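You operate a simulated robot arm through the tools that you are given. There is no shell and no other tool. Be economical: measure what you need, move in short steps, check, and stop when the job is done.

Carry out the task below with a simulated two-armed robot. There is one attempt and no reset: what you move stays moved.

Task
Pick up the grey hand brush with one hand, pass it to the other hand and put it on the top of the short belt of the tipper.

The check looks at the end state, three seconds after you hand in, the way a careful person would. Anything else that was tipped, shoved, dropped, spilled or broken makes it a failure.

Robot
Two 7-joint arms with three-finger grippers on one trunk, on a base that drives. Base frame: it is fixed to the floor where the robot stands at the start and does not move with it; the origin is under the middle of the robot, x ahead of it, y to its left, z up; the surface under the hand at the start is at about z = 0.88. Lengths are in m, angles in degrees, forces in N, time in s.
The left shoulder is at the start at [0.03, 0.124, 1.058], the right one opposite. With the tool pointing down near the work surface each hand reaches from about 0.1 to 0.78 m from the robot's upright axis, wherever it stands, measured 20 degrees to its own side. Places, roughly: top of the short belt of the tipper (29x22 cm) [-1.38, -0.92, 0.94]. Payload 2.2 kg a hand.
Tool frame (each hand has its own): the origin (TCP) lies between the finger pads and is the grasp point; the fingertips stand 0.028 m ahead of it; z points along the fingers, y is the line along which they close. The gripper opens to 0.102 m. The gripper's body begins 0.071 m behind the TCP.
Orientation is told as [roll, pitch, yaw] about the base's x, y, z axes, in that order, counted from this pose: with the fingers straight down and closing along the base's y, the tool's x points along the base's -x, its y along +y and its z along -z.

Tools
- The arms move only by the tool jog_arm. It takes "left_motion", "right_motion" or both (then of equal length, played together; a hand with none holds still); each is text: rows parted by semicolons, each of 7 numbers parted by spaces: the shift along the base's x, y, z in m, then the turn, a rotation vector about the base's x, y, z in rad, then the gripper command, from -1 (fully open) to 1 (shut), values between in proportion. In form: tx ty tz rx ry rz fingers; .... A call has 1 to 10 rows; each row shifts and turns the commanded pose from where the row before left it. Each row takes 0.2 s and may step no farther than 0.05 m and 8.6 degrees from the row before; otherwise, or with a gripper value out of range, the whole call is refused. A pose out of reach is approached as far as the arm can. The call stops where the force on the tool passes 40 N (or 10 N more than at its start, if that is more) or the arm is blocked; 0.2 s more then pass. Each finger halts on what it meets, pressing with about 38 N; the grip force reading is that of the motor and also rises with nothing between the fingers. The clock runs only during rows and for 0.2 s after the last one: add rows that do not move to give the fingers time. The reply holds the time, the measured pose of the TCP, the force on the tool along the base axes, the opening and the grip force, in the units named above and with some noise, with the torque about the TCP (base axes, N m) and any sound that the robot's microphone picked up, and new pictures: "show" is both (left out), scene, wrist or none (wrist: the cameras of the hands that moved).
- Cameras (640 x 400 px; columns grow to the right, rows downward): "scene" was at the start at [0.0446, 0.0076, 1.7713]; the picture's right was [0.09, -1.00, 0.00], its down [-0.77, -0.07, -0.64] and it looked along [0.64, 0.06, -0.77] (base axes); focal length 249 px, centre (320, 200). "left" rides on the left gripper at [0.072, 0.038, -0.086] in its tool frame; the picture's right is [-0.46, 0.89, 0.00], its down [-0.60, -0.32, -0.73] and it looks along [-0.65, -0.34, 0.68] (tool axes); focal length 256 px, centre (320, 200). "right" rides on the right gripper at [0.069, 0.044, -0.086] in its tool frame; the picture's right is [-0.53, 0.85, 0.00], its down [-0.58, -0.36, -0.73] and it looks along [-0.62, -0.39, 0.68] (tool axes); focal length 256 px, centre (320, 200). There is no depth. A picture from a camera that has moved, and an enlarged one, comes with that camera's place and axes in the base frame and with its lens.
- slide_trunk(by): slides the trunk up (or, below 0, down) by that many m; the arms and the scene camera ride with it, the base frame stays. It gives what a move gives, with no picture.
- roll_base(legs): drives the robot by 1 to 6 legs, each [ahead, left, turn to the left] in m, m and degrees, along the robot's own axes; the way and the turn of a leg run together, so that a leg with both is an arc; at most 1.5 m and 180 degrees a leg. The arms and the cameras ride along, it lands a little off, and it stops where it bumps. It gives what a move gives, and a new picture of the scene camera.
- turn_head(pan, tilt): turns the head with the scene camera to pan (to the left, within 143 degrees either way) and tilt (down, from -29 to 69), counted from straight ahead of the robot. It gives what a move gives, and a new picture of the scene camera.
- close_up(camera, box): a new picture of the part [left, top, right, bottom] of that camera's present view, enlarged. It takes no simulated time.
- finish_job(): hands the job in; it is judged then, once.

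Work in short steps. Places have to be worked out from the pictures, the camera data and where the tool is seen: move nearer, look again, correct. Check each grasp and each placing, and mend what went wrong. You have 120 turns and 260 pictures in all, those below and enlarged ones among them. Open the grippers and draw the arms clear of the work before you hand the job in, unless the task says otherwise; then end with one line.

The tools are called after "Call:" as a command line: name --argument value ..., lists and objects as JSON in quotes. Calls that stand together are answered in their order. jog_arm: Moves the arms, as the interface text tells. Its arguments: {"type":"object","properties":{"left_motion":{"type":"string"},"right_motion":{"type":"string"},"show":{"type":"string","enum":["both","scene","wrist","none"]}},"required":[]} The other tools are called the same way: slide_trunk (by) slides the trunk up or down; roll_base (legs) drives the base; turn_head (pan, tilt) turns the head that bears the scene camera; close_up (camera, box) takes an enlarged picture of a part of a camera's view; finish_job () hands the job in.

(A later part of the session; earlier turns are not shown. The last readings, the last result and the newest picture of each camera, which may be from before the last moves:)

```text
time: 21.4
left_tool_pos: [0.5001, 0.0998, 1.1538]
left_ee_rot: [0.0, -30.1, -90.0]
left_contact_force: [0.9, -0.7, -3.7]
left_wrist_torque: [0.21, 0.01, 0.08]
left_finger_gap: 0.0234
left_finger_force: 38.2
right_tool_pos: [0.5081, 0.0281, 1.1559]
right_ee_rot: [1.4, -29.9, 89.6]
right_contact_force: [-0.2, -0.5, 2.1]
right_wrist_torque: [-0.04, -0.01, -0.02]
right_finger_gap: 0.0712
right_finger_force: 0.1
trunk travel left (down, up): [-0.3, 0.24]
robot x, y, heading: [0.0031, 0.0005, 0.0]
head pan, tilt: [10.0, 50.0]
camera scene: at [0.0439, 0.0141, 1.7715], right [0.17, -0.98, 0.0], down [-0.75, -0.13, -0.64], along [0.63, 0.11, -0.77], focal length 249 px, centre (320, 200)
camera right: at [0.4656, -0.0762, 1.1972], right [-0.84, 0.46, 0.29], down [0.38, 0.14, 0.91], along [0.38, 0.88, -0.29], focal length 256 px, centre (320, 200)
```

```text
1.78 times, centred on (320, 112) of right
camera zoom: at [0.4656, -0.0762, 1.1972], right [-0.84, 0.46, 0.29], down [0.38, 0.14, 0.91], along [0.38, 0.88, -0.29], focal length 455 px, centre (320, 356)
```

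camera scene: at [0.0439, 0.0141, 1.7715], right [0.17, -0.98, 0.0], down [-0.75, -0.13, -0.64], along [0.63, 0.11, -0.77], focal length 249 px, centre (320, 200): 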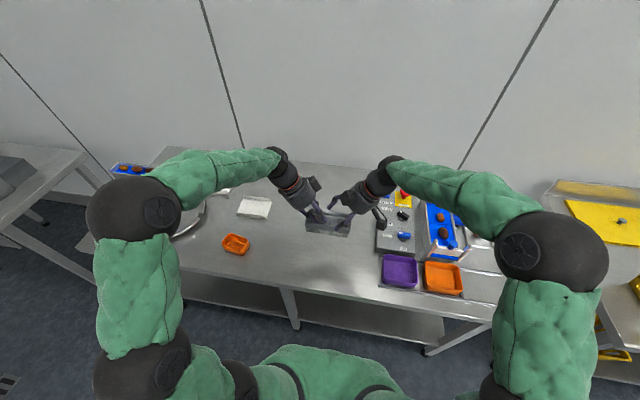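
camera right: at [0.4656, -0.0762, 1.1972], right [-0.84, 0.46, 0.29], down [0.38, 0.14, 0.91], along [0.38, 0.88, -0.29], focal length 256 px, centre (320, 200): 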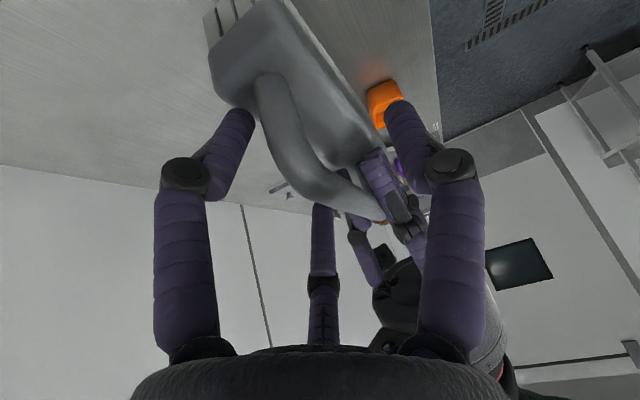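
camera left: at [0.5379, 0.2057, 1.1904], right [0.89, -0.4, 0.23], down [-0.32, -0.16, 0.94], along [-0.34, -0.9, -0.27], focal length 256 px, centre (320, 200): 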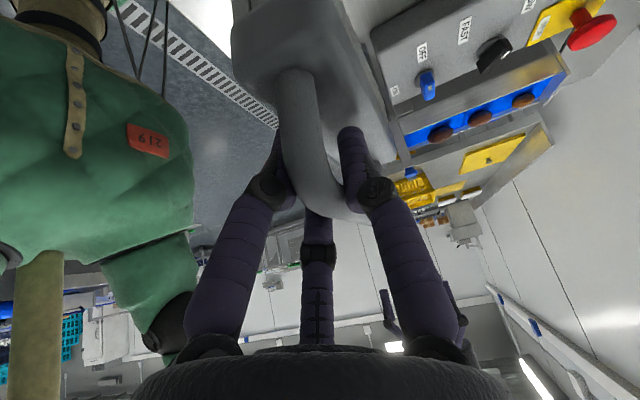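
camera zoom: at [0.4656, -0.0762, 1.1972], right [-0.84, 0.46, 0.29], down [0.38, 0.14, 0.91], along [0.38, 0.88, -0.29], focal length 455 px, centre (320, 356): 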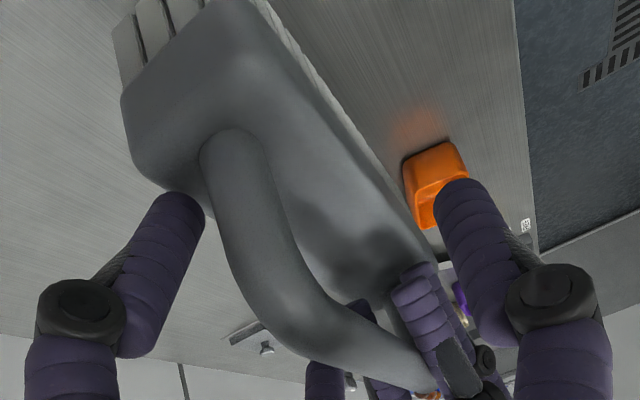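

Forces are back to near zero and the bar is inside the right grip. I close the right hand gradually.

Call:
jog_arm --right_motion "0 0 0 0 0 0 -0.1;0 0 0 0 0 0 0.1;0 0 0 0 0 0 0.3;0 0 0 0 0 0 0.4;0 0 0 0 0 0 0.4"

Call:
close_up --camera "scene" --box '[270, 160, 390, 235]'

```text
time: 22.6
left_tool_pos: [0.4994, 0.1006, 1.1513]
left_ee_rot: [-0.2, -30.2, -89.9]
left_contact_force: [-3.3, 1.0, -1.6]
left_wrist_torque: [0.07, 0.03, -0.33]
left_finger_gap: 0.0229
left_finger_force: 37.9
right_tool_pos: [0.5094, 0.0283, 1.1553]
right_ee_rot: [1.3, -30.2, 89.7]
right_contact_force: [3.1, -0.5, -0.2]
right_wrist_torque: [-0.05, -0.02, 0.06]
right_finger_gap: 0.032
right_finger_force: 0.9
trunk travel left (down, up): [-0.3, 0.24]
robot x, y, heading: [-0.0012, 0.0026, 0.1]
head pan, tilt: [10.0, 50.0]
camera scene: at [0.0441, 0.0141, 1.7715], right [0.17, -0.98, 0.0], down [-0.75, -0.13, -0.64], along [0.63, 0.11, -0.77], focal length 249 px, centre (320, 200)
camera right: at [0.4661, -0.0763, 1.1976], right [-0.84, 0.46, 0.28], down [0.38, 0.13, 0.91], along [0.38, 0.88, -0.29], focal length 256 px, centre (320, 200)
```

scene: 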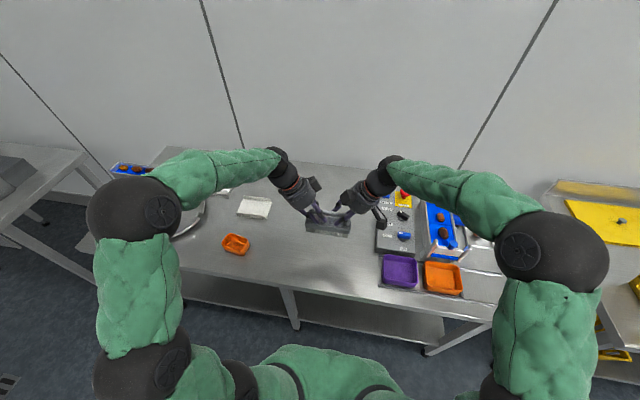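
right: 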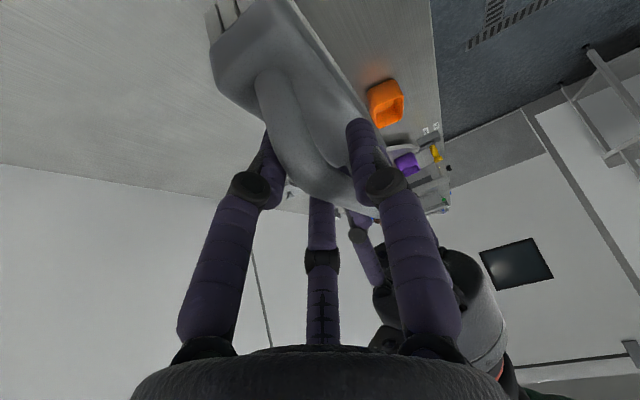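

```text
5.33 times, centred on (330, 198) of scene
camera zoom: at [0.0441, 0.0141, 1.7715], right [0.17, -0.98, 0.0], down [-0.75, -0.13, -0.64], along [0.63, 0.11, -0.77], focal length 1330 px, centre (267, 213)
```

zoom: 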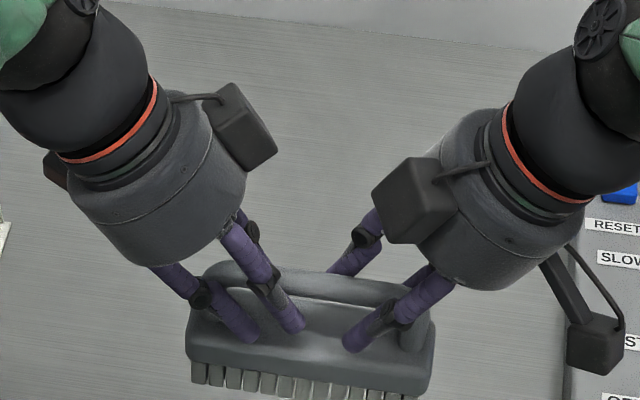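

Closing is going well; slight +x contact, so I shift 3 mm more and close fully.

Call:
jog_arm --right_motion "0.003 0 0 0 0 0 0.5;0 0 0 0 0 0 0.7;0 0 0 0 0 0 0.9;0 0 0 0 0 0 1;0 0 0 0 0 0 1;0 0 0 0 0 0 1" --show "wrist"

Call:
close_up --camera "scene" --box '[270, 160, 390, 235]'

```text
time: 24.0
left_tool_pos: [0.4996, 0.1004, 1.1525]
left_ee_rot: [0.0, -30.1, -90.0]
left_contact_force: [5.7, 2.6, -5.3]
left_wrist_torque: [0.17, 0.29, -0.26]
left_finger_gap: 0.0231
left_finger_force: 38.1
right_tool_pos: [0.511, 0.0272, 1.1565]
right_ee_rot: [1.4, -30.1, 89.7]
right_contact_force: [-4.4, -1.3, 4.3]
right_wrist_torque: [0.15, -0.22, 0.68]
right_finger_gap: 0.0236
right_finger_force: 38.5
trunk travel left (down, up): [-0.3, 0.24]
robot x, y, heading: [0.0023, -0.0015, 0.0]
head pan, tilt: [10.0, 50.0]
camera right: at [0.4681, -0.0768, 1.1972], right [-0.84, 0.46, 0.29], down [0.38, 0.14, 0.91], along [0.38, 0.88, -0.29], focal length 256 px, centre (320, 200)
```

right: 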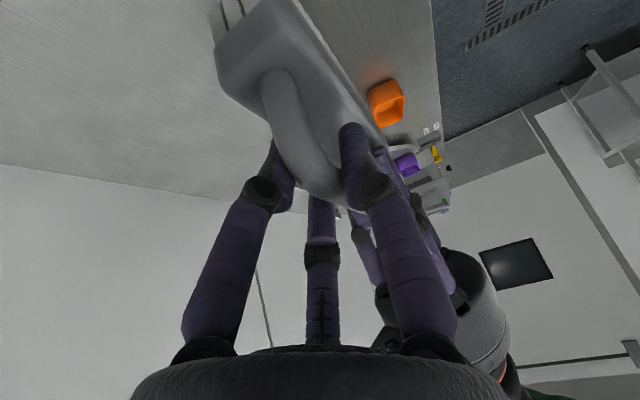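

```text
5.33 times, centred on (330, 198) of scene
camera zoom: at [0.0441, 0.0141, 1.7715], right [0.17, -0.98, 0.0], down [-0.75, -0.13, -0.64], along [0.63, 0.11, -0.77], focal length 1330 px, centre (267, 213)
```

zoom: 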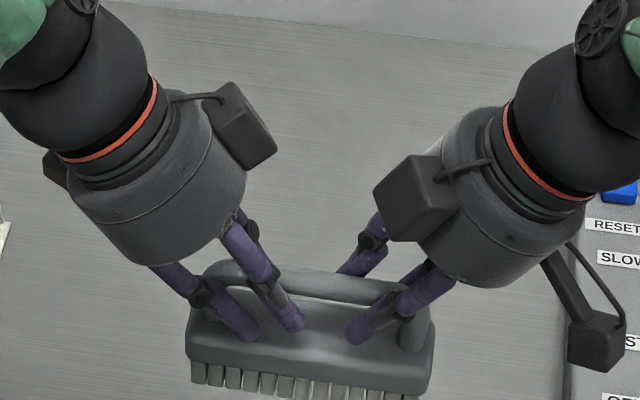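

The right hand holds the bar (gap 23.6 mm, 38 N). I now release the left hand part-way and back it off along its own axis.

Call:
jog_arm --left_motion "0 0 0 0 0 0 0.5;0 0 0 0 0 0 0.1;0 0 0 0 0 0 -0.2;0 0 0 0 0 0 -0.3;0 0.01 0.017 0 0 0 -0.3;0 0.015 0.026 0 0 0 -0.3;0 0.02 0.035 0 0 0 -0.3;0 0.03 0.035 0 0 0 -0.5;0 0.04 0.02 0 0 0 -1"

Call:
close_up --camera "scene" --box '[250, 140, 410, 240]'

```text
time: 26.0
left_tool_pos: [0.5005, 0.2213, 1.2859]
left_ee_rot: [0.0, -30.1, -89.9]
left_contact_force: [0.0, 0.5, 0.3]
left_wrist_torque: [-0.01, 0.01, 0.03]
left_finger_gap: 0.1018
left_finger_force: 0.0
right_tool_pos: [0.5109, 0.0282, 1.1561]
right_ee_rot: [1.3, -29.9, 89.6]
right_contact_force: [-0.1, 1.7, 0.3]
right_wrist_torque: [-0.08, 0.01, 0.0]
right_finger_gap: 0.0229
right_finger_force: 38.0
trunk travel left (down, up): [-0.3, 0.24]
robot x, y, heading: [0.0003, 0.0043, -0.1]
head pan, tilt: [10.0, 50.0]
camera scene: at [0.0437, 0.0155, 1.7715], right [0.17, -0.98, 0.0], down [-0.75, -0.13, -0.64], along [0.63, 0.11, -0.77], focal length 249 px, centre (320, 200)
camera left: at [0.5384, 0.3257, 1.3243], right [0.89, -0.4, 0.23], down [-0.32, -0.15, 0.94], along [-0.34, -0.9, -0.26], focal length 256 px, centre (320, 200)
```

scene: 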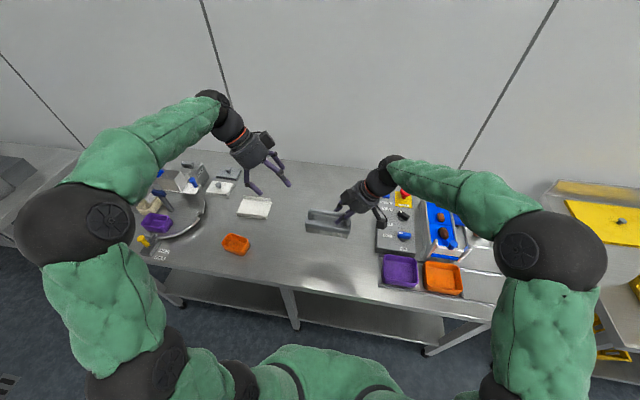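
left: 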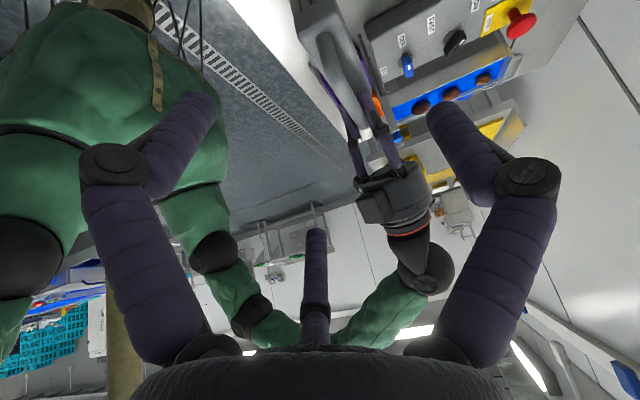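

```text
4.00 times, centred on (330, 190) of scene
camera zoom: at [0.0437, 0.0155, 1.7715], right [0.17, -0.98, 0.0], down [-0.75, -0.13, -0.64], along [0.63, 0.11, -0.77], focal length 997 px, centre (280, 240)
```

zoom: 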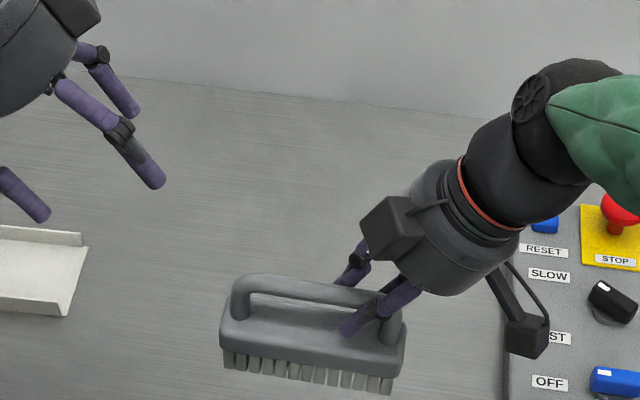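

The right hand alone holds the brush, level. I tuck both arms in, then look at the tipper closely.

Call:
jog_arm --left_motion "-0.02 0 0.0 0 0 0 -1;-0.02 0 0.0 0 0 0 -1;-0.02 0 0.0 0 0 0 -1;-0.02 0 0 0 0 0 -1;0 0 0 0 0 0 -1" --right_motion "-0.025 0 0.025 0 0 0 1;-0.025 0 0.025 0 0 0 1;-0.025 0 0.025 0 0 0 1;-0.025 0 0.025 0 0 0 1;0 0 0 0 0 0 1" --show "none"

Call:
turn_head --pan -140 --tilt 35

Call:
close_up --camera "scene" --box '[270, 110, 470, 235]'

```text
time: 27.2
left_tool_pos: [0.4227, 0.2155, 1.2837]
left_ee_rot: [-0.1, -30.1, -89.8]
left_contact_force: [0.7, -0.3, 0.3]
left_wrist_torque: [0.01, 0.03, -0.07]
left_finger_gap: 0.1023
left_finger_force: 0.0
right_tool_pos: [0.4131, 0.027, 1.2556]
right_ee_rot: [1.5, -30.1, 89.7]
right_contact_force: [1.7, 0.1, -2.2]
right_wrist_torque: [-0.06, -0.01, 0.02]
right_finger_gap: 0.0234
right_finger_force: 38.0
trunk travel left (down, up): [-0.3, 0.24]
robot x, y, heading: [-0.0018, -0.0033, 0.2]
head pan, tilt: [10.0, 50.0]
```

```text
time: 29.6
left_tool_pos: [0.4221, 0.2157, 1.2849]
left_ee_rot: [0.1, -30.1, -89.9]
left_contact_force: [0.0, -0.2, 0.2]
left_wrist_torque: [-0.01, -0.02, -0.02]
left_finger_gap: 0.1022
left_finger_force: 0.0
right_tool_pos: [0.4123, 0.0248, 1.2576]
right_ee_rot: [1.4, -30.1, 89.6]
right_contact_force: [1.1, 0.1, -1.4]
right_wrist_torque: [-0.04, 0.03, 0.01]
right_finger_gap: 0.0228
right_finger_force: 38.2
trunk travel left (down, up): [-0.3, 0.24]
robot x, y, heading: [-0.0007, -0.0008, -0.0]
head pan, tilt: [-140.0, 35.0]
camera scene: at [-0.0993, -0.0559, 1.7933], right [-0.64, 0.77, 0.0], down [0.44, 0.37, -0.82], along [-0.63, -0.53, -0.57], focal length 249 px, centre (320, 200)
```

scene: 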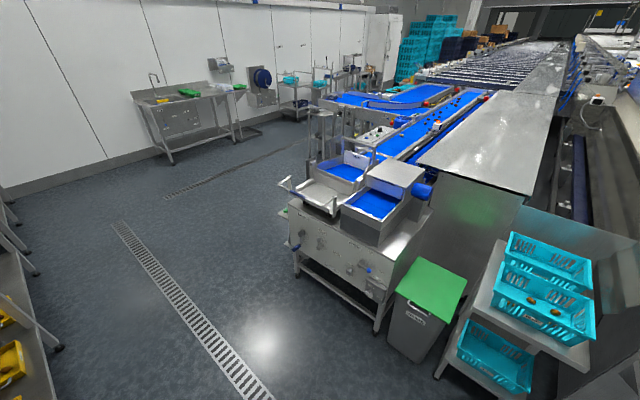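

```text
3.20 times, centred on (370, 172) of scene
camera zoom: at [-0.0993, -0.0559, 1.7933], right [-0.64, 0.77, 0.0], down [0.44, 0.37, -0.82], along [-0.63, -0.53, -0.57], focal length 798 px, centre (160, 288)
```

zoom: 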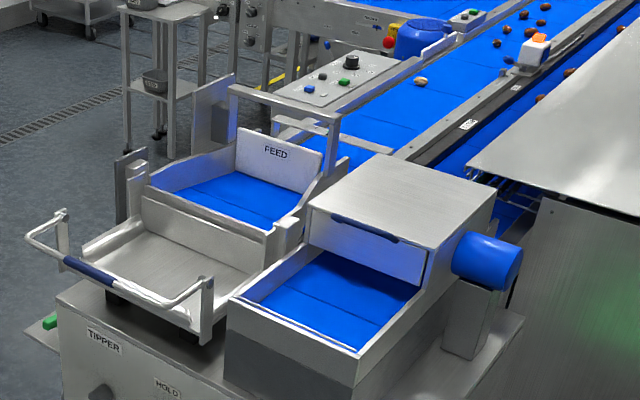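

The given point projects onto the left blue belt in front of the "FEED" board (x≈-1.49…-1.27, y≈-1.07…-0.78), behind the tray with the handle. I'll raise the trunk, back away, turn right and drive along the aisle to face it.

Call:
slide_trunk --by 0.2

Call:
roll_base --legs '[[-0.28, 0, 0], [0, 0, -90]]'

Call:
turn_head --pan -60 --tilt 40

```text
time: 31.8
left_tool_pos: [0.4205, 0.2162, 1.4848]
left_ee_rot: [0.0, -30.1, -90.0]
left_contact_force: [0.1, -0.2, -0.4]
left_wrist_torque: [0.01, 0.02, 0.0]
left_finger_gap: 0.102
left_finger_force: 0.2
right_tool_pos: [0.4125, 0.0268, 1.4573]
right_ee_rot: [1.4, -30.0, 89.6]
right_contact_force: [-0.5, 0.3, -1.8]
right_wrist_torque: [-0.06, 0.01, 0.0]
right_finger_gap: 0.023
right_finger_force: 37.8
trunk travel left (down, up): [-0.5, 0.04]
robot x, y, heading: [-0.0011, 0.0005, -0.0]
head pan, tilt: [-140.0, 35.0]
```

```text
time: 37.4
left_tool_pos: [-0.0394, -0.4112, 1.484]
left_ee_rot: [0.0, -30.1, -177.5]
left_contact_force: [0.2, -0.5, -0.1]
left_wrist_torque: [0.0, 0.01, 0.03]
left_finger_gap: 0.1021
left_finger_force: 0.1
right_tool_pos: [-0.2293, -0.4099, 1.4575]
right_ee_rot: [1.4, -30.1, 2.4]
right_contact_force: [0.0, 0.3, -1.3]
right_wrist_torque: [-0.05, 0.08, 0.0]
right_finger_gap: 0.0225
right_finger_force: 37.6
trunk travel left (down, up): [-0.5, 0.04]
robot x, y, heading: [-0.2736, 0.0015, -87.2]
head pan, tilt: [-140.0, 35.0]
camera scene: at [-0.3382, 0.0952, 1.9933], right [0.74, 0.68, 0.0], down [0.39, -0.42, -0.82], along [-0.55, 0.6, -0.57], focal length 249 px, centre (320, 200)
```

scene: 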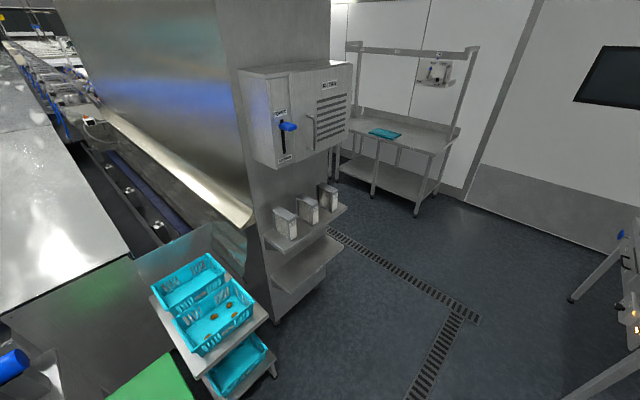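

```text
time: 38.9
left_tool_pos: [-0.0399, -0.4105, 1.4847]
left_ee_rot: [-0.1, -30.2, -177.5]
left_contact_force: [-0.8, 0.8, -0.5]
left_wrist_torque: [-0.01, -0.03, 0.03]
left_finger_gap: 0.1022
left_finger_force: 0.2
right_tool_pos: [-0.229, -0.4117, 1.456]
right_ee_rot: [1.4, -30.1, 2.3]
right_contact_force: [-0.3, 0.0, -1.2]
right_wrist_torque: [-0.03, 0.07, 0.0]
right_finger_gap: 0.0228
right_finger_force: 38.0
trunk travel left (down, up): [-0.5, 0.04]
robot x, y, heading: [-0.2744, -0.0, -87.8]
head pan, tilt: [-60.0, 40.0]
camera scene: at [-0.3502, -0.0154, 1.9857], right [-0.54, 0.84, 0.0], down [0.54, 0.35, -0.77], along [-0.65, -0.41, -0.64], focal length 249 px, centre (320, 200)
```

scene: 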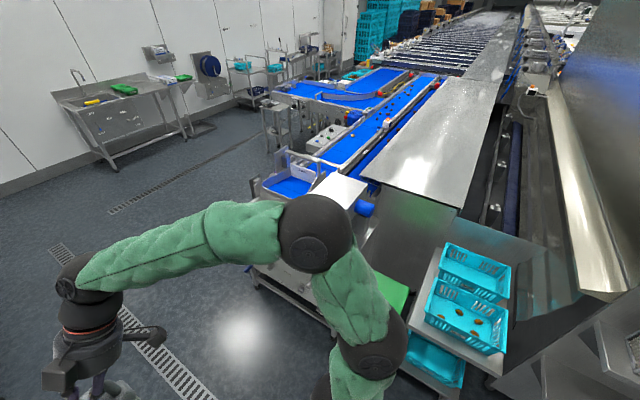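

Clear aisle. I drive 0.95 m ahead along the aisle and look right at the tipper.

Call:
roll_base --legs '[[0.95, 0, -2]]'

Call:
turn_head --pan -75 --tilt 45

```text
time: 43.9
left_tool_pos: [-0.0049, -1.3666, 1.4853]
left_ee_rot: [0.0, -30.1, -178.0]
left_contact_force: [0.4, 0.8, 0.4]
left_wrist_torque: [-0.01, 0.01, -0.03]
left_finger_gap: 0.1022
left_finger_force: 0.0
right_tool_pos: [-0.1942, -1.3651, 1.4567]
right_ee_rot: [1.3, -30.1, 1.9]
right_contact_force: [0.3, 0.4, -1.7]
right_wrist_torque: [-0.03, 0.02, -0.03]
right_finger_gap: 0.0226
right_finger_force: 37.8
trunk travel left (down, up): [-0.5, 0.04]
robot x, y, heading: [-0.2364, -0.953, -88.0]
head pan, tilt: [-60.0, 40.0]
camera scene: at [-0.3105, -0.9685, 1.9857], right [-0.53, 0.85, 0.0], down [0.54, 0.34, -0.77], along [-0.65, -0.41, -0.64], focal length 249 px, centre (320, 200)
```

scene: 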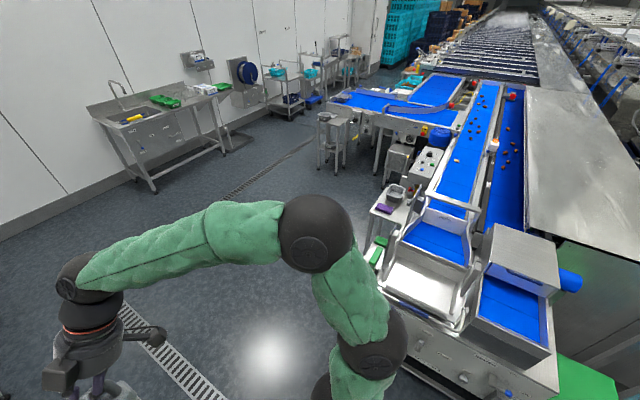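

```text
time: 44.7
left_tool_pos: [-0.0035, -1.3666, 1.4851]
left_ee_rot: [0.0, -30.1, -177.7]
left_contact_force: [0.3, -0.2, 0.1]
left_wrist_torque: [-0.03, -0.03, -0.03]
left_finger_gap: 0.1019
left_finger_force: 0.1
right_tool_pos: [-0.1942, -1.3649, 1.4566]
right_ee_rot: [1.5, -30.0, 1.9]
right_contact_force: [-0.8, -0.3, -1.5]
right_wrist_torque: [-0.01, 0.08, 0.02]
right_finger_gap: 0.0227
right_finger_force: 37.8
trunk travel left (down, up): [-0.5, 0.04]
robot x, y, heading: [-0.2372, -0.9532, -87.7]
head pan, tilt: [-75.0, 45.0]
camera scene: at [-0.3162, -0.9478, 1.9785], right [-0.3, 0.96, 0.0], down [0.68, 0.21, -0.71], along [-0.68, -0.21, -0.71], focal length 249 px, centre (320, 200)
```

scene: 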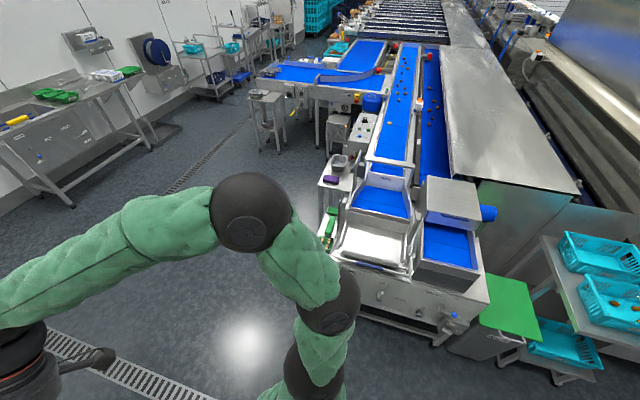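

Good overview: FEED belt behind the tilt tray. I turn 92° right to face the tipper and look straight at it.

Call:
roll_base --legs '[[0, 0, -92]]'

Call:
turn_head --pan 0 --tilt 45

Call:
close_up --camera "scene" --box '[220, 60, 460, 210]'

```text
time: 49.0
left_tool_pos: [-0.6618, -1.1589, 1.4854]
left_ee_rot: [0.0, -30.2, 88.6]
left_contact_force: [0.4, 0.3, 0.2]
left_wrist_torque: [0.01, -0.02, 0.02]
left_finger_gap: 0.1022
left_finger_force: 0.0
right_tool_pos: [-0.6491, -0.9703, 1.4567]
right_ee_rot: [1.4, -30.1, -91.7]
right_contact_force: [-0.3, 0.2, -1.8]
right_wrist_torque: [0.06, 0.02, -0.02]
right_finger_gap: 0.0226
right_finger_force: 38.0
trunk travel left (down, up): [-0.5, 0.04]
robot x, y, heading: [-0.2376, -0.9521, 178.7]
head pan, tilt: [-75.0, 45.0]
camera scene: at [-0.227, -0.8749, 1.9784], right [0.97, 0.23, 0.0], down [0.17, -0.69, -0.71], along [-0.17, 0.69, -0.71], focal length 249 px, centre (320, 200)
```

scene: 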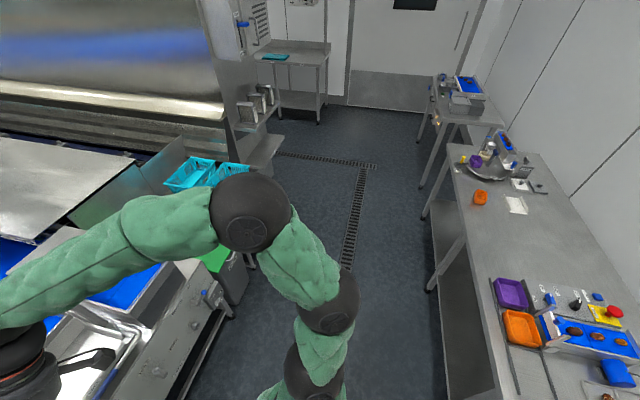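

```text
time: 50.5
left_tool_pos: [-0.6614, -1.1593, 1.4849]
left_ee_rot: [-0.1, -30.1, 88.6]
left_contact_force: [0.2, -0.7, 0.5]
left_wrist_torque: [-0.01, -0.02, 0.0]
left_finger_gap: 0.1022
left_finger_force: 0.0
right_tool_pos: [-0.6476, -0.9707, 1.4581]
right_ee_rot: [1.3, -30.1, -91.7]
right_contact_force: [-0.2, -0.3, -1.6]
right_wrist_torque: [0.07, -0.03, 0.03]
right_finger_gap: 0.0223
right_finger_force: 38.5
trunk travel left (down, up): [-0.5, 0.04]
robot x, y, heading: [-0.2358, -0.9548, 178.4]
head pan, tilt: [0.0, 45.0]
camera scene: at [-0.2892, -0.9518, 1.9784], right [0.03, 1.0, 0.0], down [0.71, -0.02, -0.71], along [-0.71, 0.02, -0.71], focal length 249 px, centre (320, 200)
```

scene: 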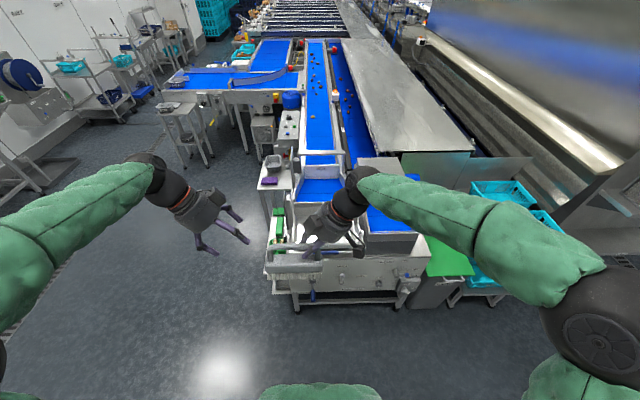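

```text
2.67 times, centred on (340, 135) of scene
camera zoom: at [-0.2892, -0.9518, 1.9784], right [0.03, 1.0, 0.0], down [0.71, -0.02, -0.71], along [-0.71, 0.02, -0.71], focal length 665 px, centre (267, 373)
```

zoom: 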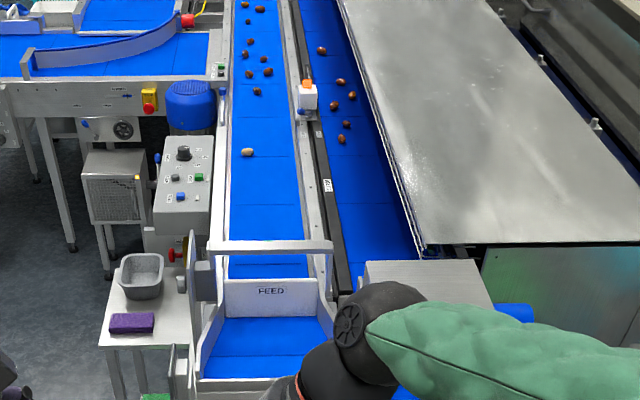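

The robot faces the tipper. I drive forward 0.3 m and 0.1 m left, keeping the brush high, then look at the clearances.

Call:
roll_base --legs '[[0.3, 0.09, 1.5]]'

Call:
turn_head --pan 0 --tilt 62

```text
time: 52.6
left_tool_pos: [-0.9642, -1.2543, 1.4863]
left_ee_rot: [0.1, -30.0, 89.8]
left_contact_force: [0.3, -1.0, 0.5]
left_wrist_torque: [-0.07, -0.02, -0.02]
left_finger_gap: 0.102
left_finger_force: 0.0
right_tool_pos: [-0.9558, -1.0653, 1.458]
right_ee_rot: [1.3, -30.1, -90.4]
right_contact_force: [-0.4, 0.1, -1.7]
right_wrist_torque: [0.09, 0.02, 0.0]
right_finger_gap: 0.0222
right_finger_force: 37.8
trunk travel left (down, up): [-0.5, 0.04]
robot x, y, heading: [-0.5412, -1.038, 179.6]
head pan, tilt: [0.0, 45.0]
camera scene: at [-0.596, -1.0382, 1.9784], right [0.0, 1.0, 0.0], down [0.71, 0.0, -0.71], along [-0.71, 0.0, -0.71], focal length 249 px, centre (320, 200)
```

scene: 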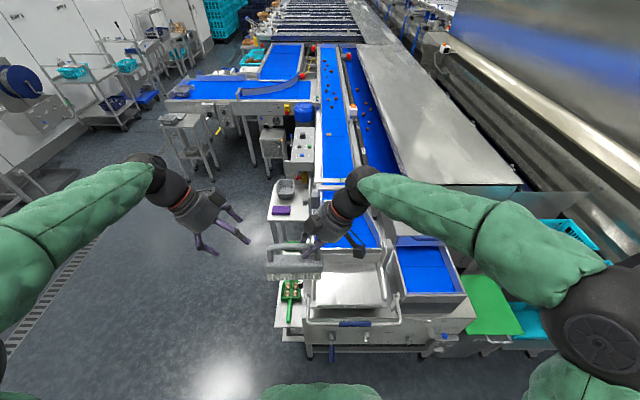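

```text
time: 53.4
left_tool_pos: [-0.9644, -1.2546, 1.4837]
left_ee_rot: [0.0, -30.1, 89.9]
left_contact_force: [-0.1, -0.3, -0.3]
left_wrist_torque: [0.04, 0.01, 0.01]
left_finger_gap: 0.102
left_finger_force: 0.0
right_tool_pos: [-0.9551, -1.0667, 1.4565]
right_ee_rot: [1.4, -30.1, -90.4]
right_contact_force: [0.3, 0.0, -3.2]
right_wrist_torque: [0.04, 0.05, -0.02]
right_finger_gap: 0.0224
right_finger_force: 38.3
trunk travel left (down, up): [-0.5, 0.04]
robot x, y, heading: [-0.5453, -1.0389, 180.0]
head pan, tilt: [0.0, 62.0]
camera scene: at [-0.5798, -1.0385, 1.9567], right [0.0, 1.0, 0.0], down [0.88, 0.0, -0.47], along [-0.47, 0.0, -0.88], focal length 249 px, centre (320, 200)
```

scene: 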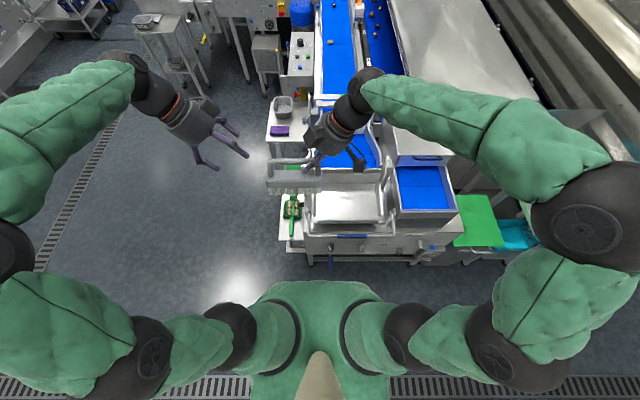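

The tray handle is at x≈-0.93 and the robot chest at ≈-0.69; I creep forward 6 cm more.

Call:
roll_base --legs '[[0.06, 0, 0]]'

Call:
jog_arm --right_motion "-0.04 0.015 -0.01 0 0 0 1;-0.04 0.015 -0.01 0 0 0 1;-0.04 0.015 -0.01 0 0 0 1;-0.04 0.015 -0.01 0 0 0 1;-0.04 0.015 -0.01 0 0 0 1;-0.04 0.015 -0.01 0 0 0 1;-0.04 0.015 -0.01 0 0 0 1;-0.03 0.02 -0.01 0 0 0 1;-0.03 0.02 0 0 0 0 1;0 0 0 0 0 0 1"

```text
time: 54.4
left_tool_pos: [-1.0241, -1.2548, 1.4856]
left_ee_rot: [0.0, -30.2, 89.8]
left_contact_force: [0.1, -0.4, -0.4]
left_wrist_torque: [0.01, -0.02, -0.01]
left_finger_gap: 0.1018
left_finger_force: 0.1
right_tool_pos: [-1.0152, -1.0654, 1.4588]
right_ee_rot: [1.3, -30.1, -90.3]
right_contact_force: [1.1, -0.5, -1.8]
right_wrist_torque: [0.05, 0.06, 0.02]
right_finger_gap: 0.0225
right_finger_force: 38.5
trunk travel left (down, up): [-0.5, 0.04]
robot x, y, heading: [-0.6078, -1.0384, 179.8]
head pan, tilt: [0.0, 62.0]
camera scene: at [-0.6393, -1.0382, 1.9567], right [0.0, 1.0, 0.0], down [0.88, 0.0, -0.47], along [-0.47, 0.0, -0.88], focal length 249 px, centre (320, 200)
```

scene: 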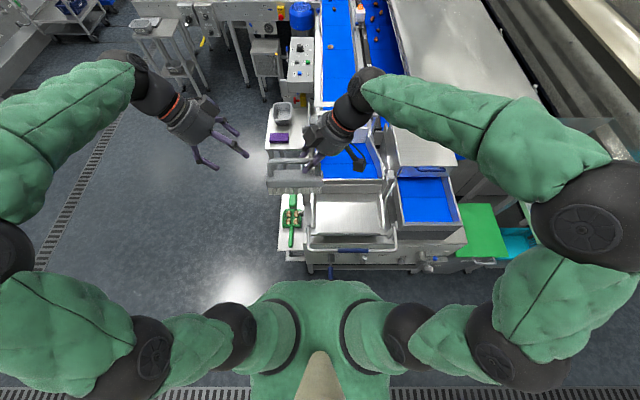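

```text
time: 56.6
left_tool_pos: [-1.0264, -1.2547, 1.4847]
left_ee_rot: [0.1, -30.1, 89.9]
left_contact_force: [-0.9, 0.6, -0.6]
left_wrist_torque: [0.0, -0.03, -0.02]
left_finger_gap: 0.1019
left_finger_force: 0.1
right_tool_pos: [-1.3342, -0.9347, 1.3774]
right_ee_rot: [1.4, -30.1, -90.5]
right_contact_force: [-0.2, 1.2, -2.7]
right_wrist_torque: [0.04, 0.02, -0.02]
right_finger_gap: 0.0224
right_finger_force: 38.6
right hand out of reach, approached as far as the arm can: row 9
trunk travel left (down, up): [-0.5, 0.04]
robot x, y, heading: [-0.6044, -1.0386, 180.1]
head pan, tilt: [0.0, 62.0]
camera scene: at [-0.6417, -1.0385, 1.9567], right [0.0, 1.0, 0.0], down [0.88, 0.0, -0.47], along [-0.47, 0.0, -0.88], focal length 249 px, centre (320, 200)
camera right: at [-1.2931, -0.8328, 1.418], right [0.84, -0.46, 0.28], down [-0.38, -0.13, 0.91], along [-0.38, -0.88, -0.29], focal length 256 px, centre (320, 200)
```

scene: 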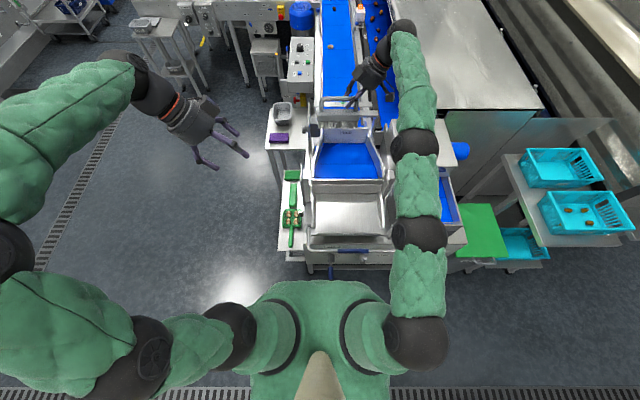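
right: 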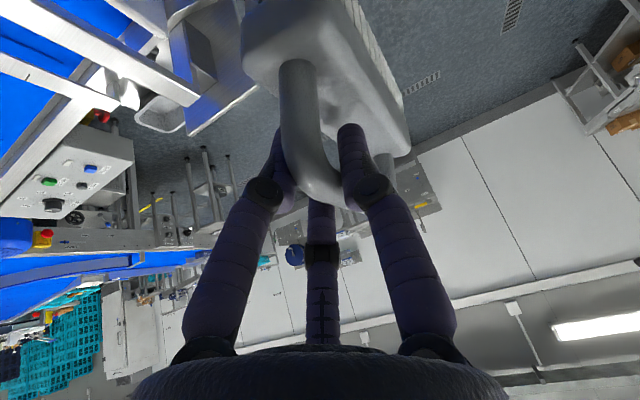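

The hand is over the belt area at (-1.334,-0.935), still high. I zoom to see the brush relative to the belt and frame.

Call:
close_up --camera "scene" --box '[280, 60, 440, 210]'

```text
2.67 times, centred on (360, 135) of scene
camera zoom: at [-0.6417, -1.0385, 1.9567], right [0.0, 1.0, 0.0], down [0.88, 0.0, -0.47], along [-0.47, 0.0, -0.88], focal length 665 px, centre (213, 373)
```

zoom: 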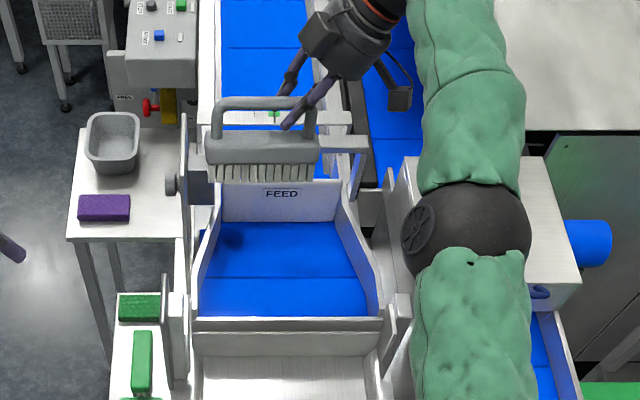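

The brush hangs clear above the belt, between the guards. I lower to z≈1.15 while shifting toward the belt's middle (TCP ≈ (-1.37,-0.88)).

Call:
jog_arm --right_motion "0 0.01 -0.045 0 0 0 1;0 0.01 -0.045 0 0 0 1;-0.008 0.01 -0.045 0 0 0 1;-0.01 0.01 -0.045 0 0 0 1;-0.01 0.01 -0.045 0 0 0 1;0 0 0 0 0 0 1"

Call:
close_up --camera "scene" --box '[280, 60, 440, 210]'

```text
time: 57.7
left_tool_pos: [-1.0278, -1.2534, 1.4846]
left_ee_rot: [-0.2, -30.1, 90.0]
left_contact_force: [0.3, 0.7, -0.3]
left_wrist_torque: [0.04, -0.02, -0.04]
left_finger_gap: 0.102
left_finger_force: 0.0
right_tool_pos: [-1.3786, -0.8579, 1.2788]
right_ee_rot: [-8.2, -29.1, -88.7]
right_contact_force: [-0.7, 1.8, 2.7]
right_wrist_torque: [0.11, -0.05, 0.03]
right_finger_gap: 0.0222
right_finger_force: 37.7
right hand out of reach, approached as far as the arm can: row 4, 5
trunk travel left (down, up): [-0.5, 0.04]
robot x, y, heading: [-0.6059, -1.0384, 180.3]
head pan, tilt: [0.0, 62.0]
stopped in row 5 (right hand): the force on the tool passed its limit at 49 N (the readings are from after the stop); the commanded pose is now the measured one
camera scene: at [-0.6419, -1.0374, 1.957], right [0.0, 1.0, 0.0], down [0.88, 0.0, -0.47], along [-0.47, 0.0, -0.88], focal length 249 px, centre (320, 200)
camera right: at [-1.3251, -0.759, 1.3143], right [0.85, -0.51, 0.16], down [-0.25, -0.13, 0.96], along [-0.47, -0.85, -0.24], focal length 256 px, centre (320, 200)
```

scene: 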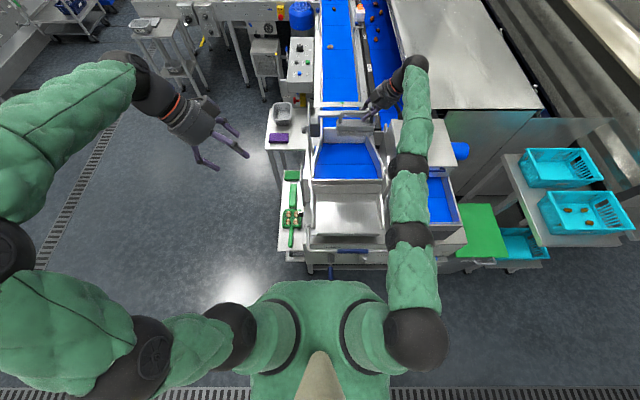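
right: 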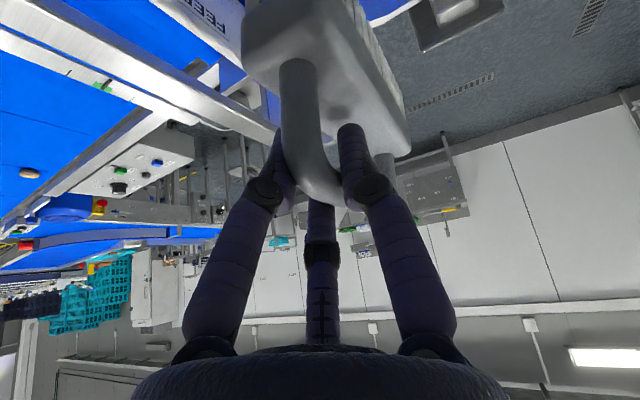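

```text
2.67 times, centred on (360, 135) of scene
camera zoom: at [-0.6419, -1.0374, 1.957], right [0.0, 1.0, 0.0], down [0.88, 0.0, -0.47], along [-0.47, 0.0, -0.88], focal length 665 px, centre (213, 373)
```

zoom: 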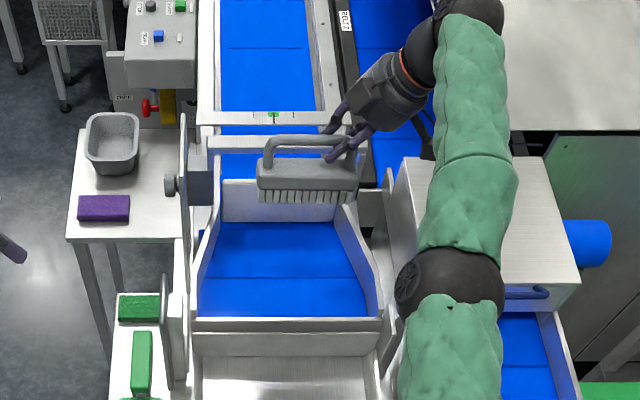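

The arm ran to its straight limit and rolled about 9°. I undo that roll while pulling back and up, then I'll yaw the hand so it leans toward the robot, which needs far less reach.

Call:
jog_arm --right_motion "0.015 -0.01 0.015 0.0012 -0.073 0.042 1;0.015 -0.01 0.015 0.0012 -0.073 0.042 1;0.015 -0.01 0.01 0 0 0 1;0.015 -0.01 0.01 0 0 0 1;0 0 0 0 0 0 1"

Call:
close_up --camera "scene" --box '[280, 60, 440, 210]'

```text
time: 58.9
left_tool_pos: [-1.0264, -1.2542, 1.4843]
left_ee_rot: [-0.2, -30.1, 90.0]
left_contact_force: [-0.3, -0.2, 0.5]
left_wrist_torque: [0.01, -0.03, -0.02]
left_finger_gap: 0.1018
left_finger_force: 0.0
right_tool_pos: [-1.3213, -0.9011, 1.3184]
right_ee_rot: [2.6, -29.4, -88.8]
right_contact_force: [-0.2, -0.1, -1.8]
right_wrist_torque: [0.06, 0.03, 0.01]
right_finger_gap: 0.022
right_finger_force: 37.9
right hand out of reach, approached as far as the arm can: row 2, 4
trunk travel left (down, up): [-0.5, 0.04]
robot x, y, heading: [-0.6061, -1.0378, 179.7]
head pan, tilt: [0.0, 62.0]
camera scene: at [-0.643, -1.038, 1.9566], right [0.0, 1.0, 0.0], down [0.88, 0.0, -0.47], along [-0.47, 0.0, -0.88], focal length 249 px, centre (320, 200)
camera right: at [-1.2836, -0.7979, 1.3614], right [0.85, -0.43, 0.3], down [-0.4, -0.16, 0.9], along [-0.34, -0.89, -0.31], focal length 256 px, centre (320, 200)
```

scene: 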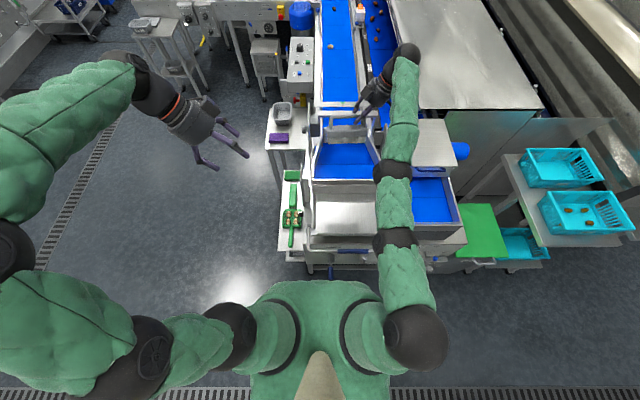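
right: 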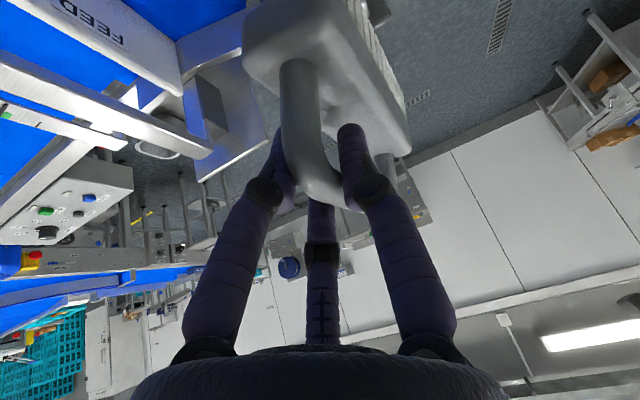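

```text
2.67 times, centred on (360, 135) of scene
camera zoom: at [-0.643, -1.038, 1.9566], right [0.0, 1.0, 0.0], down [0.88, 0.0, -0.47], along [-0.47, 0.0, -0.88], focal length 665 px, centre (213, 373)
```

zoom: 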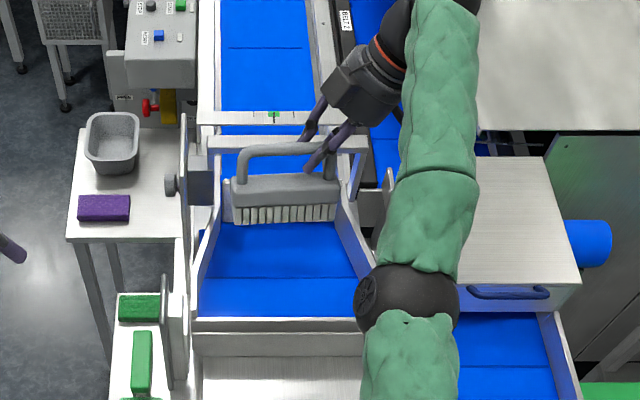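

Orientation restored, nothing disturbed. Now I yaw the hand by -65° while drawing back 8 cm.

Call:
jog_arm --right_motion "0.025 0 0.01 0 0 -0.05 1;0.02 0 0.01 0 0 -0.12 1;0.015 0 0 0 0 -0.14 1;0.01 0 0 0 0 -0.14 1;0.01 0 0 0 0 -0.14 1;0 0 0 0 0 -0.14 1;0 0 0 0 0 -0.14 1;0 0 0 0 0 -0.14 1;0 0 0 0 0 -0.12 1;0 0 0 0 0 0 1"

Call:
close_up --camera "scene" --box '[280, 60, 440, 210]'

```text
time: 61.1
left_tool_pos: [-1.0289, -1.2544, 1.484]
left_ee_rot: [-0.2, -30.2, 90.1]
left_contact_force: [-0.8, 0.0, -0.2]
left_wrist_torque: [0.0, 0.01, -0.01]
left_finger_gap: 0.1021
left_finger_force: 0.0
right_tool_pos: [-1.4166, -0.8862, 1.3529]
right_ee_rot: [2.6, -29.4, -146.0]
right_contact_force: [0.1, -0.2, -1.9]
right_wrist_torque: [0.06, -0.02, 0.0]
right_finger_gap: 0.0219
right_finger_force: 38.5
right hand out of reach, approached as far as the arm can: row 1, 2, 3, 4, 5, 6, 7, 8, 9
trunk travel left (down, up): [-0.5, 0.04]
robot x, y, heading: [-0.6012, -1.0415, 180.0]
head pan, tilt: [0.0, 62.0]
camera scene: at [-0.6425, -1.038, 1.9566], right [0.0, 1.0, 0.0], down [0.88, 0.0, -0.47], along [-0.47, 0.0, -0.88], focal length 249 px, centre (320, 200)
camera right: at [-1.3094, -0.8633, 1.3955], right [0.1, -0.95, 0.3], down [-0.35, 0.25, 0.9], along [-0.93, -0.2, -0.31], focal length 256 px, centre (320, 200)
```

scene: 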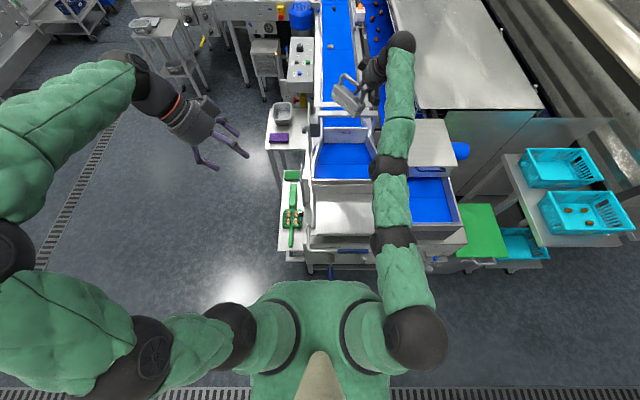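
right: 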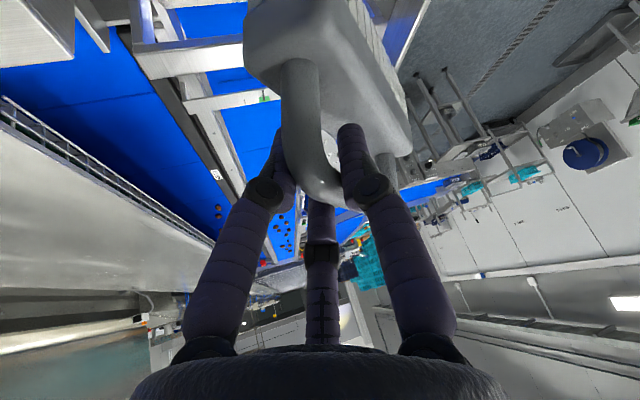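

```text
2.67 times, centred on (360, 135) of scene
camera zoom: at [-0.6425, -1.038, 1.9566], right [0.0, 1.0, 0.0], down [0.88, 0.0, -0.47], along [-0.47, 0.0, -0.88], focal length 665 px, centre (213, 373)
```

zoom: 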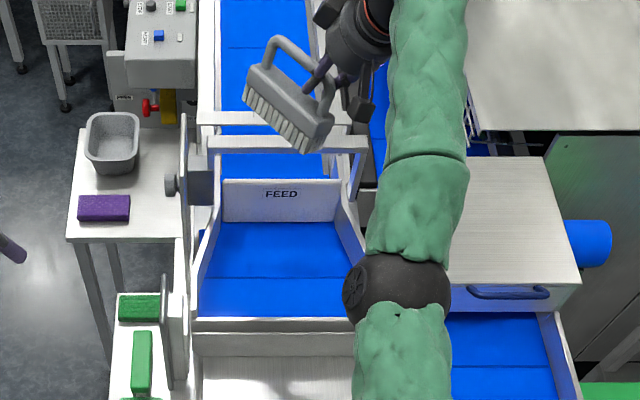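

The yaw was done but the arm stays stretched straight. I pull it back and up to unbend from that singular pose.

Call:
jog_arm --right_motion "0.04 0 0.02 0 0 0 1;0.04 0 0.02 0 0 0 1;0.03 0 0.01 0 0 0 1;0 0 0 0 0 0 1;0 0 0 0 0 0 1"

```text
time: 62.3
left_tool_pos: [-1.0272, -1.2536, 1.4842]
left_ee_rot: [-0.2, -30.2, 90.0]
left_contact_force: [0.0, -0.3, -0.2]
left_wrist_torque: [0.0, -0.01, 0.01]
left_finger_gap: 0.1019
left_finger_force: 0.1
right_tool_pos: [-1.3982, -0.8828, 1.4285]
right_ee_rot: [2.4, -29.5, -145.9]
right_contact_force: [-0.2, 0.2, -1.6]
right_wrist_torque: [0.07, -0.03, -0.02]
right_finger_gap: 0.0226
right_finger_force: 38.1
right hand out of reach, approached as far as the arm can: row 1, 2, 3
trunk travel left (down, up): [-0.5, 0.04]
robot x, y, heading: [-0.604, -1.0409, 179.9]
head pan, tilt: [0.0, 62.0]
camera scene: at [-0.6425, -1.0383, 1.9566], right [0.0, 1.0, 0.0], down [0.88, 0.0, -0.47], along [-0.47, 0.0, -0.88], focal length 249 px, centre (320, 200)
camera right: at [-1.2902, -0.8589, 1.4701], right [0.1, -0.95, 0.3], down [-0.35, 0.24, 0.9], along [-0.93, -0.2, -0.31], focal length 256 px, centre (320, 200)
```

scene: 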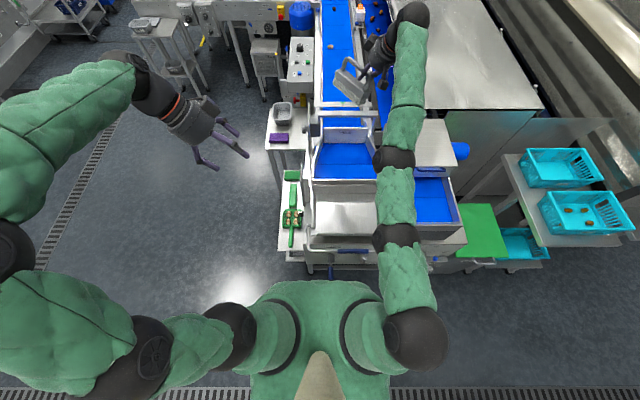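
right: 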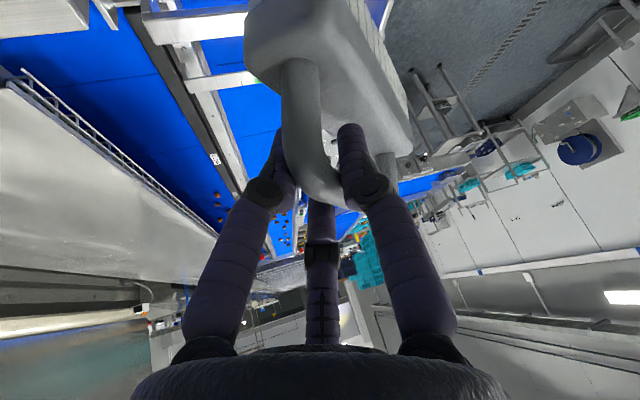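

The shoulder is lower than the stretched wrist, so inward means back and down. I try that direction in small steps.

Call:
jog_arm --right_motion "0.02 -0.005 -0.012 0 0 0 1;0.02 -0.005 -0.012 0 0 0 1;0.03 -0.006 -0.015 0 0 0 1;0.03 -0.006 -0.015 0 0 0 1;0.03 -0.006 -0.015 0 0 0 1;0 0 0 0 0 0 1"

```text
time: 63.7
left_tool_pos: [-1.0278, -1.2546, 1.4831]
left_ee_rot: [-0.2, -30.2, 90.0]
left_contact_force: [0.0, -0.3, 0.2]
left_wrist_torque: [0.0, -0.01, -0.02]
left_finger_gap: 0.1021
left_finger_force: 0.1
right_tool_pos: [-1.4044, -0.8976, 1.4053]
right_ee_rot: [2.5, -29.4, -145.9]
right_contact_force: [1.2, -0.2, -1.7]
right_wrist_torque: [0.09, -0.06, 0.02]
right_finger_gap: 0.0222
right_finger_force: 38.2
right hand out of reach, approached as far as the arm can: row 1, 2, 3, 4, 5
trunk travel left (down, up): [-0.5, 0.04]
robot x, y, heading: [-0.608, -1.0378, 179.8]
head pan, tilt: [0.0, 62.0]
camera scene: at [-0.6424, -1.0382, 1.9567], right [0.0, 1.0, 0.0], down [0.88, 0.0, -0.47], along [-0.47, 0.0, -0.88], focal length 249 px, centre (320, 200)
camera right: at [-1.2975, -0.8737, 1.4479], right [0.1, -0.95, 0.3], down [-0.35, 0.24, 0.91], along [-0.93, -0.2, -0.31], focal length 256 px, centre (320, 200)
```

scene: 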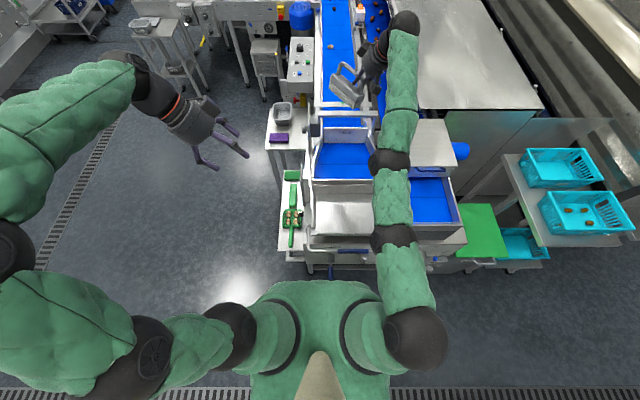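
right: 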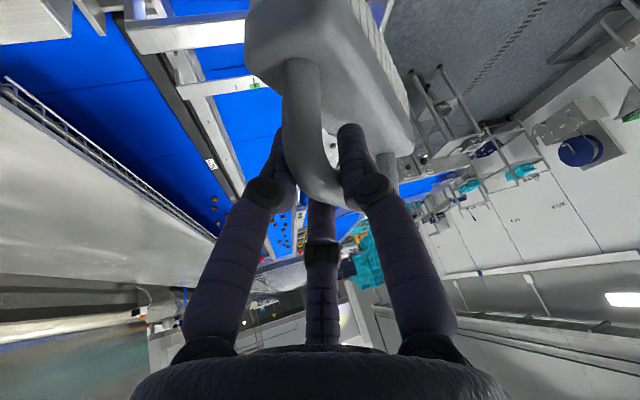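

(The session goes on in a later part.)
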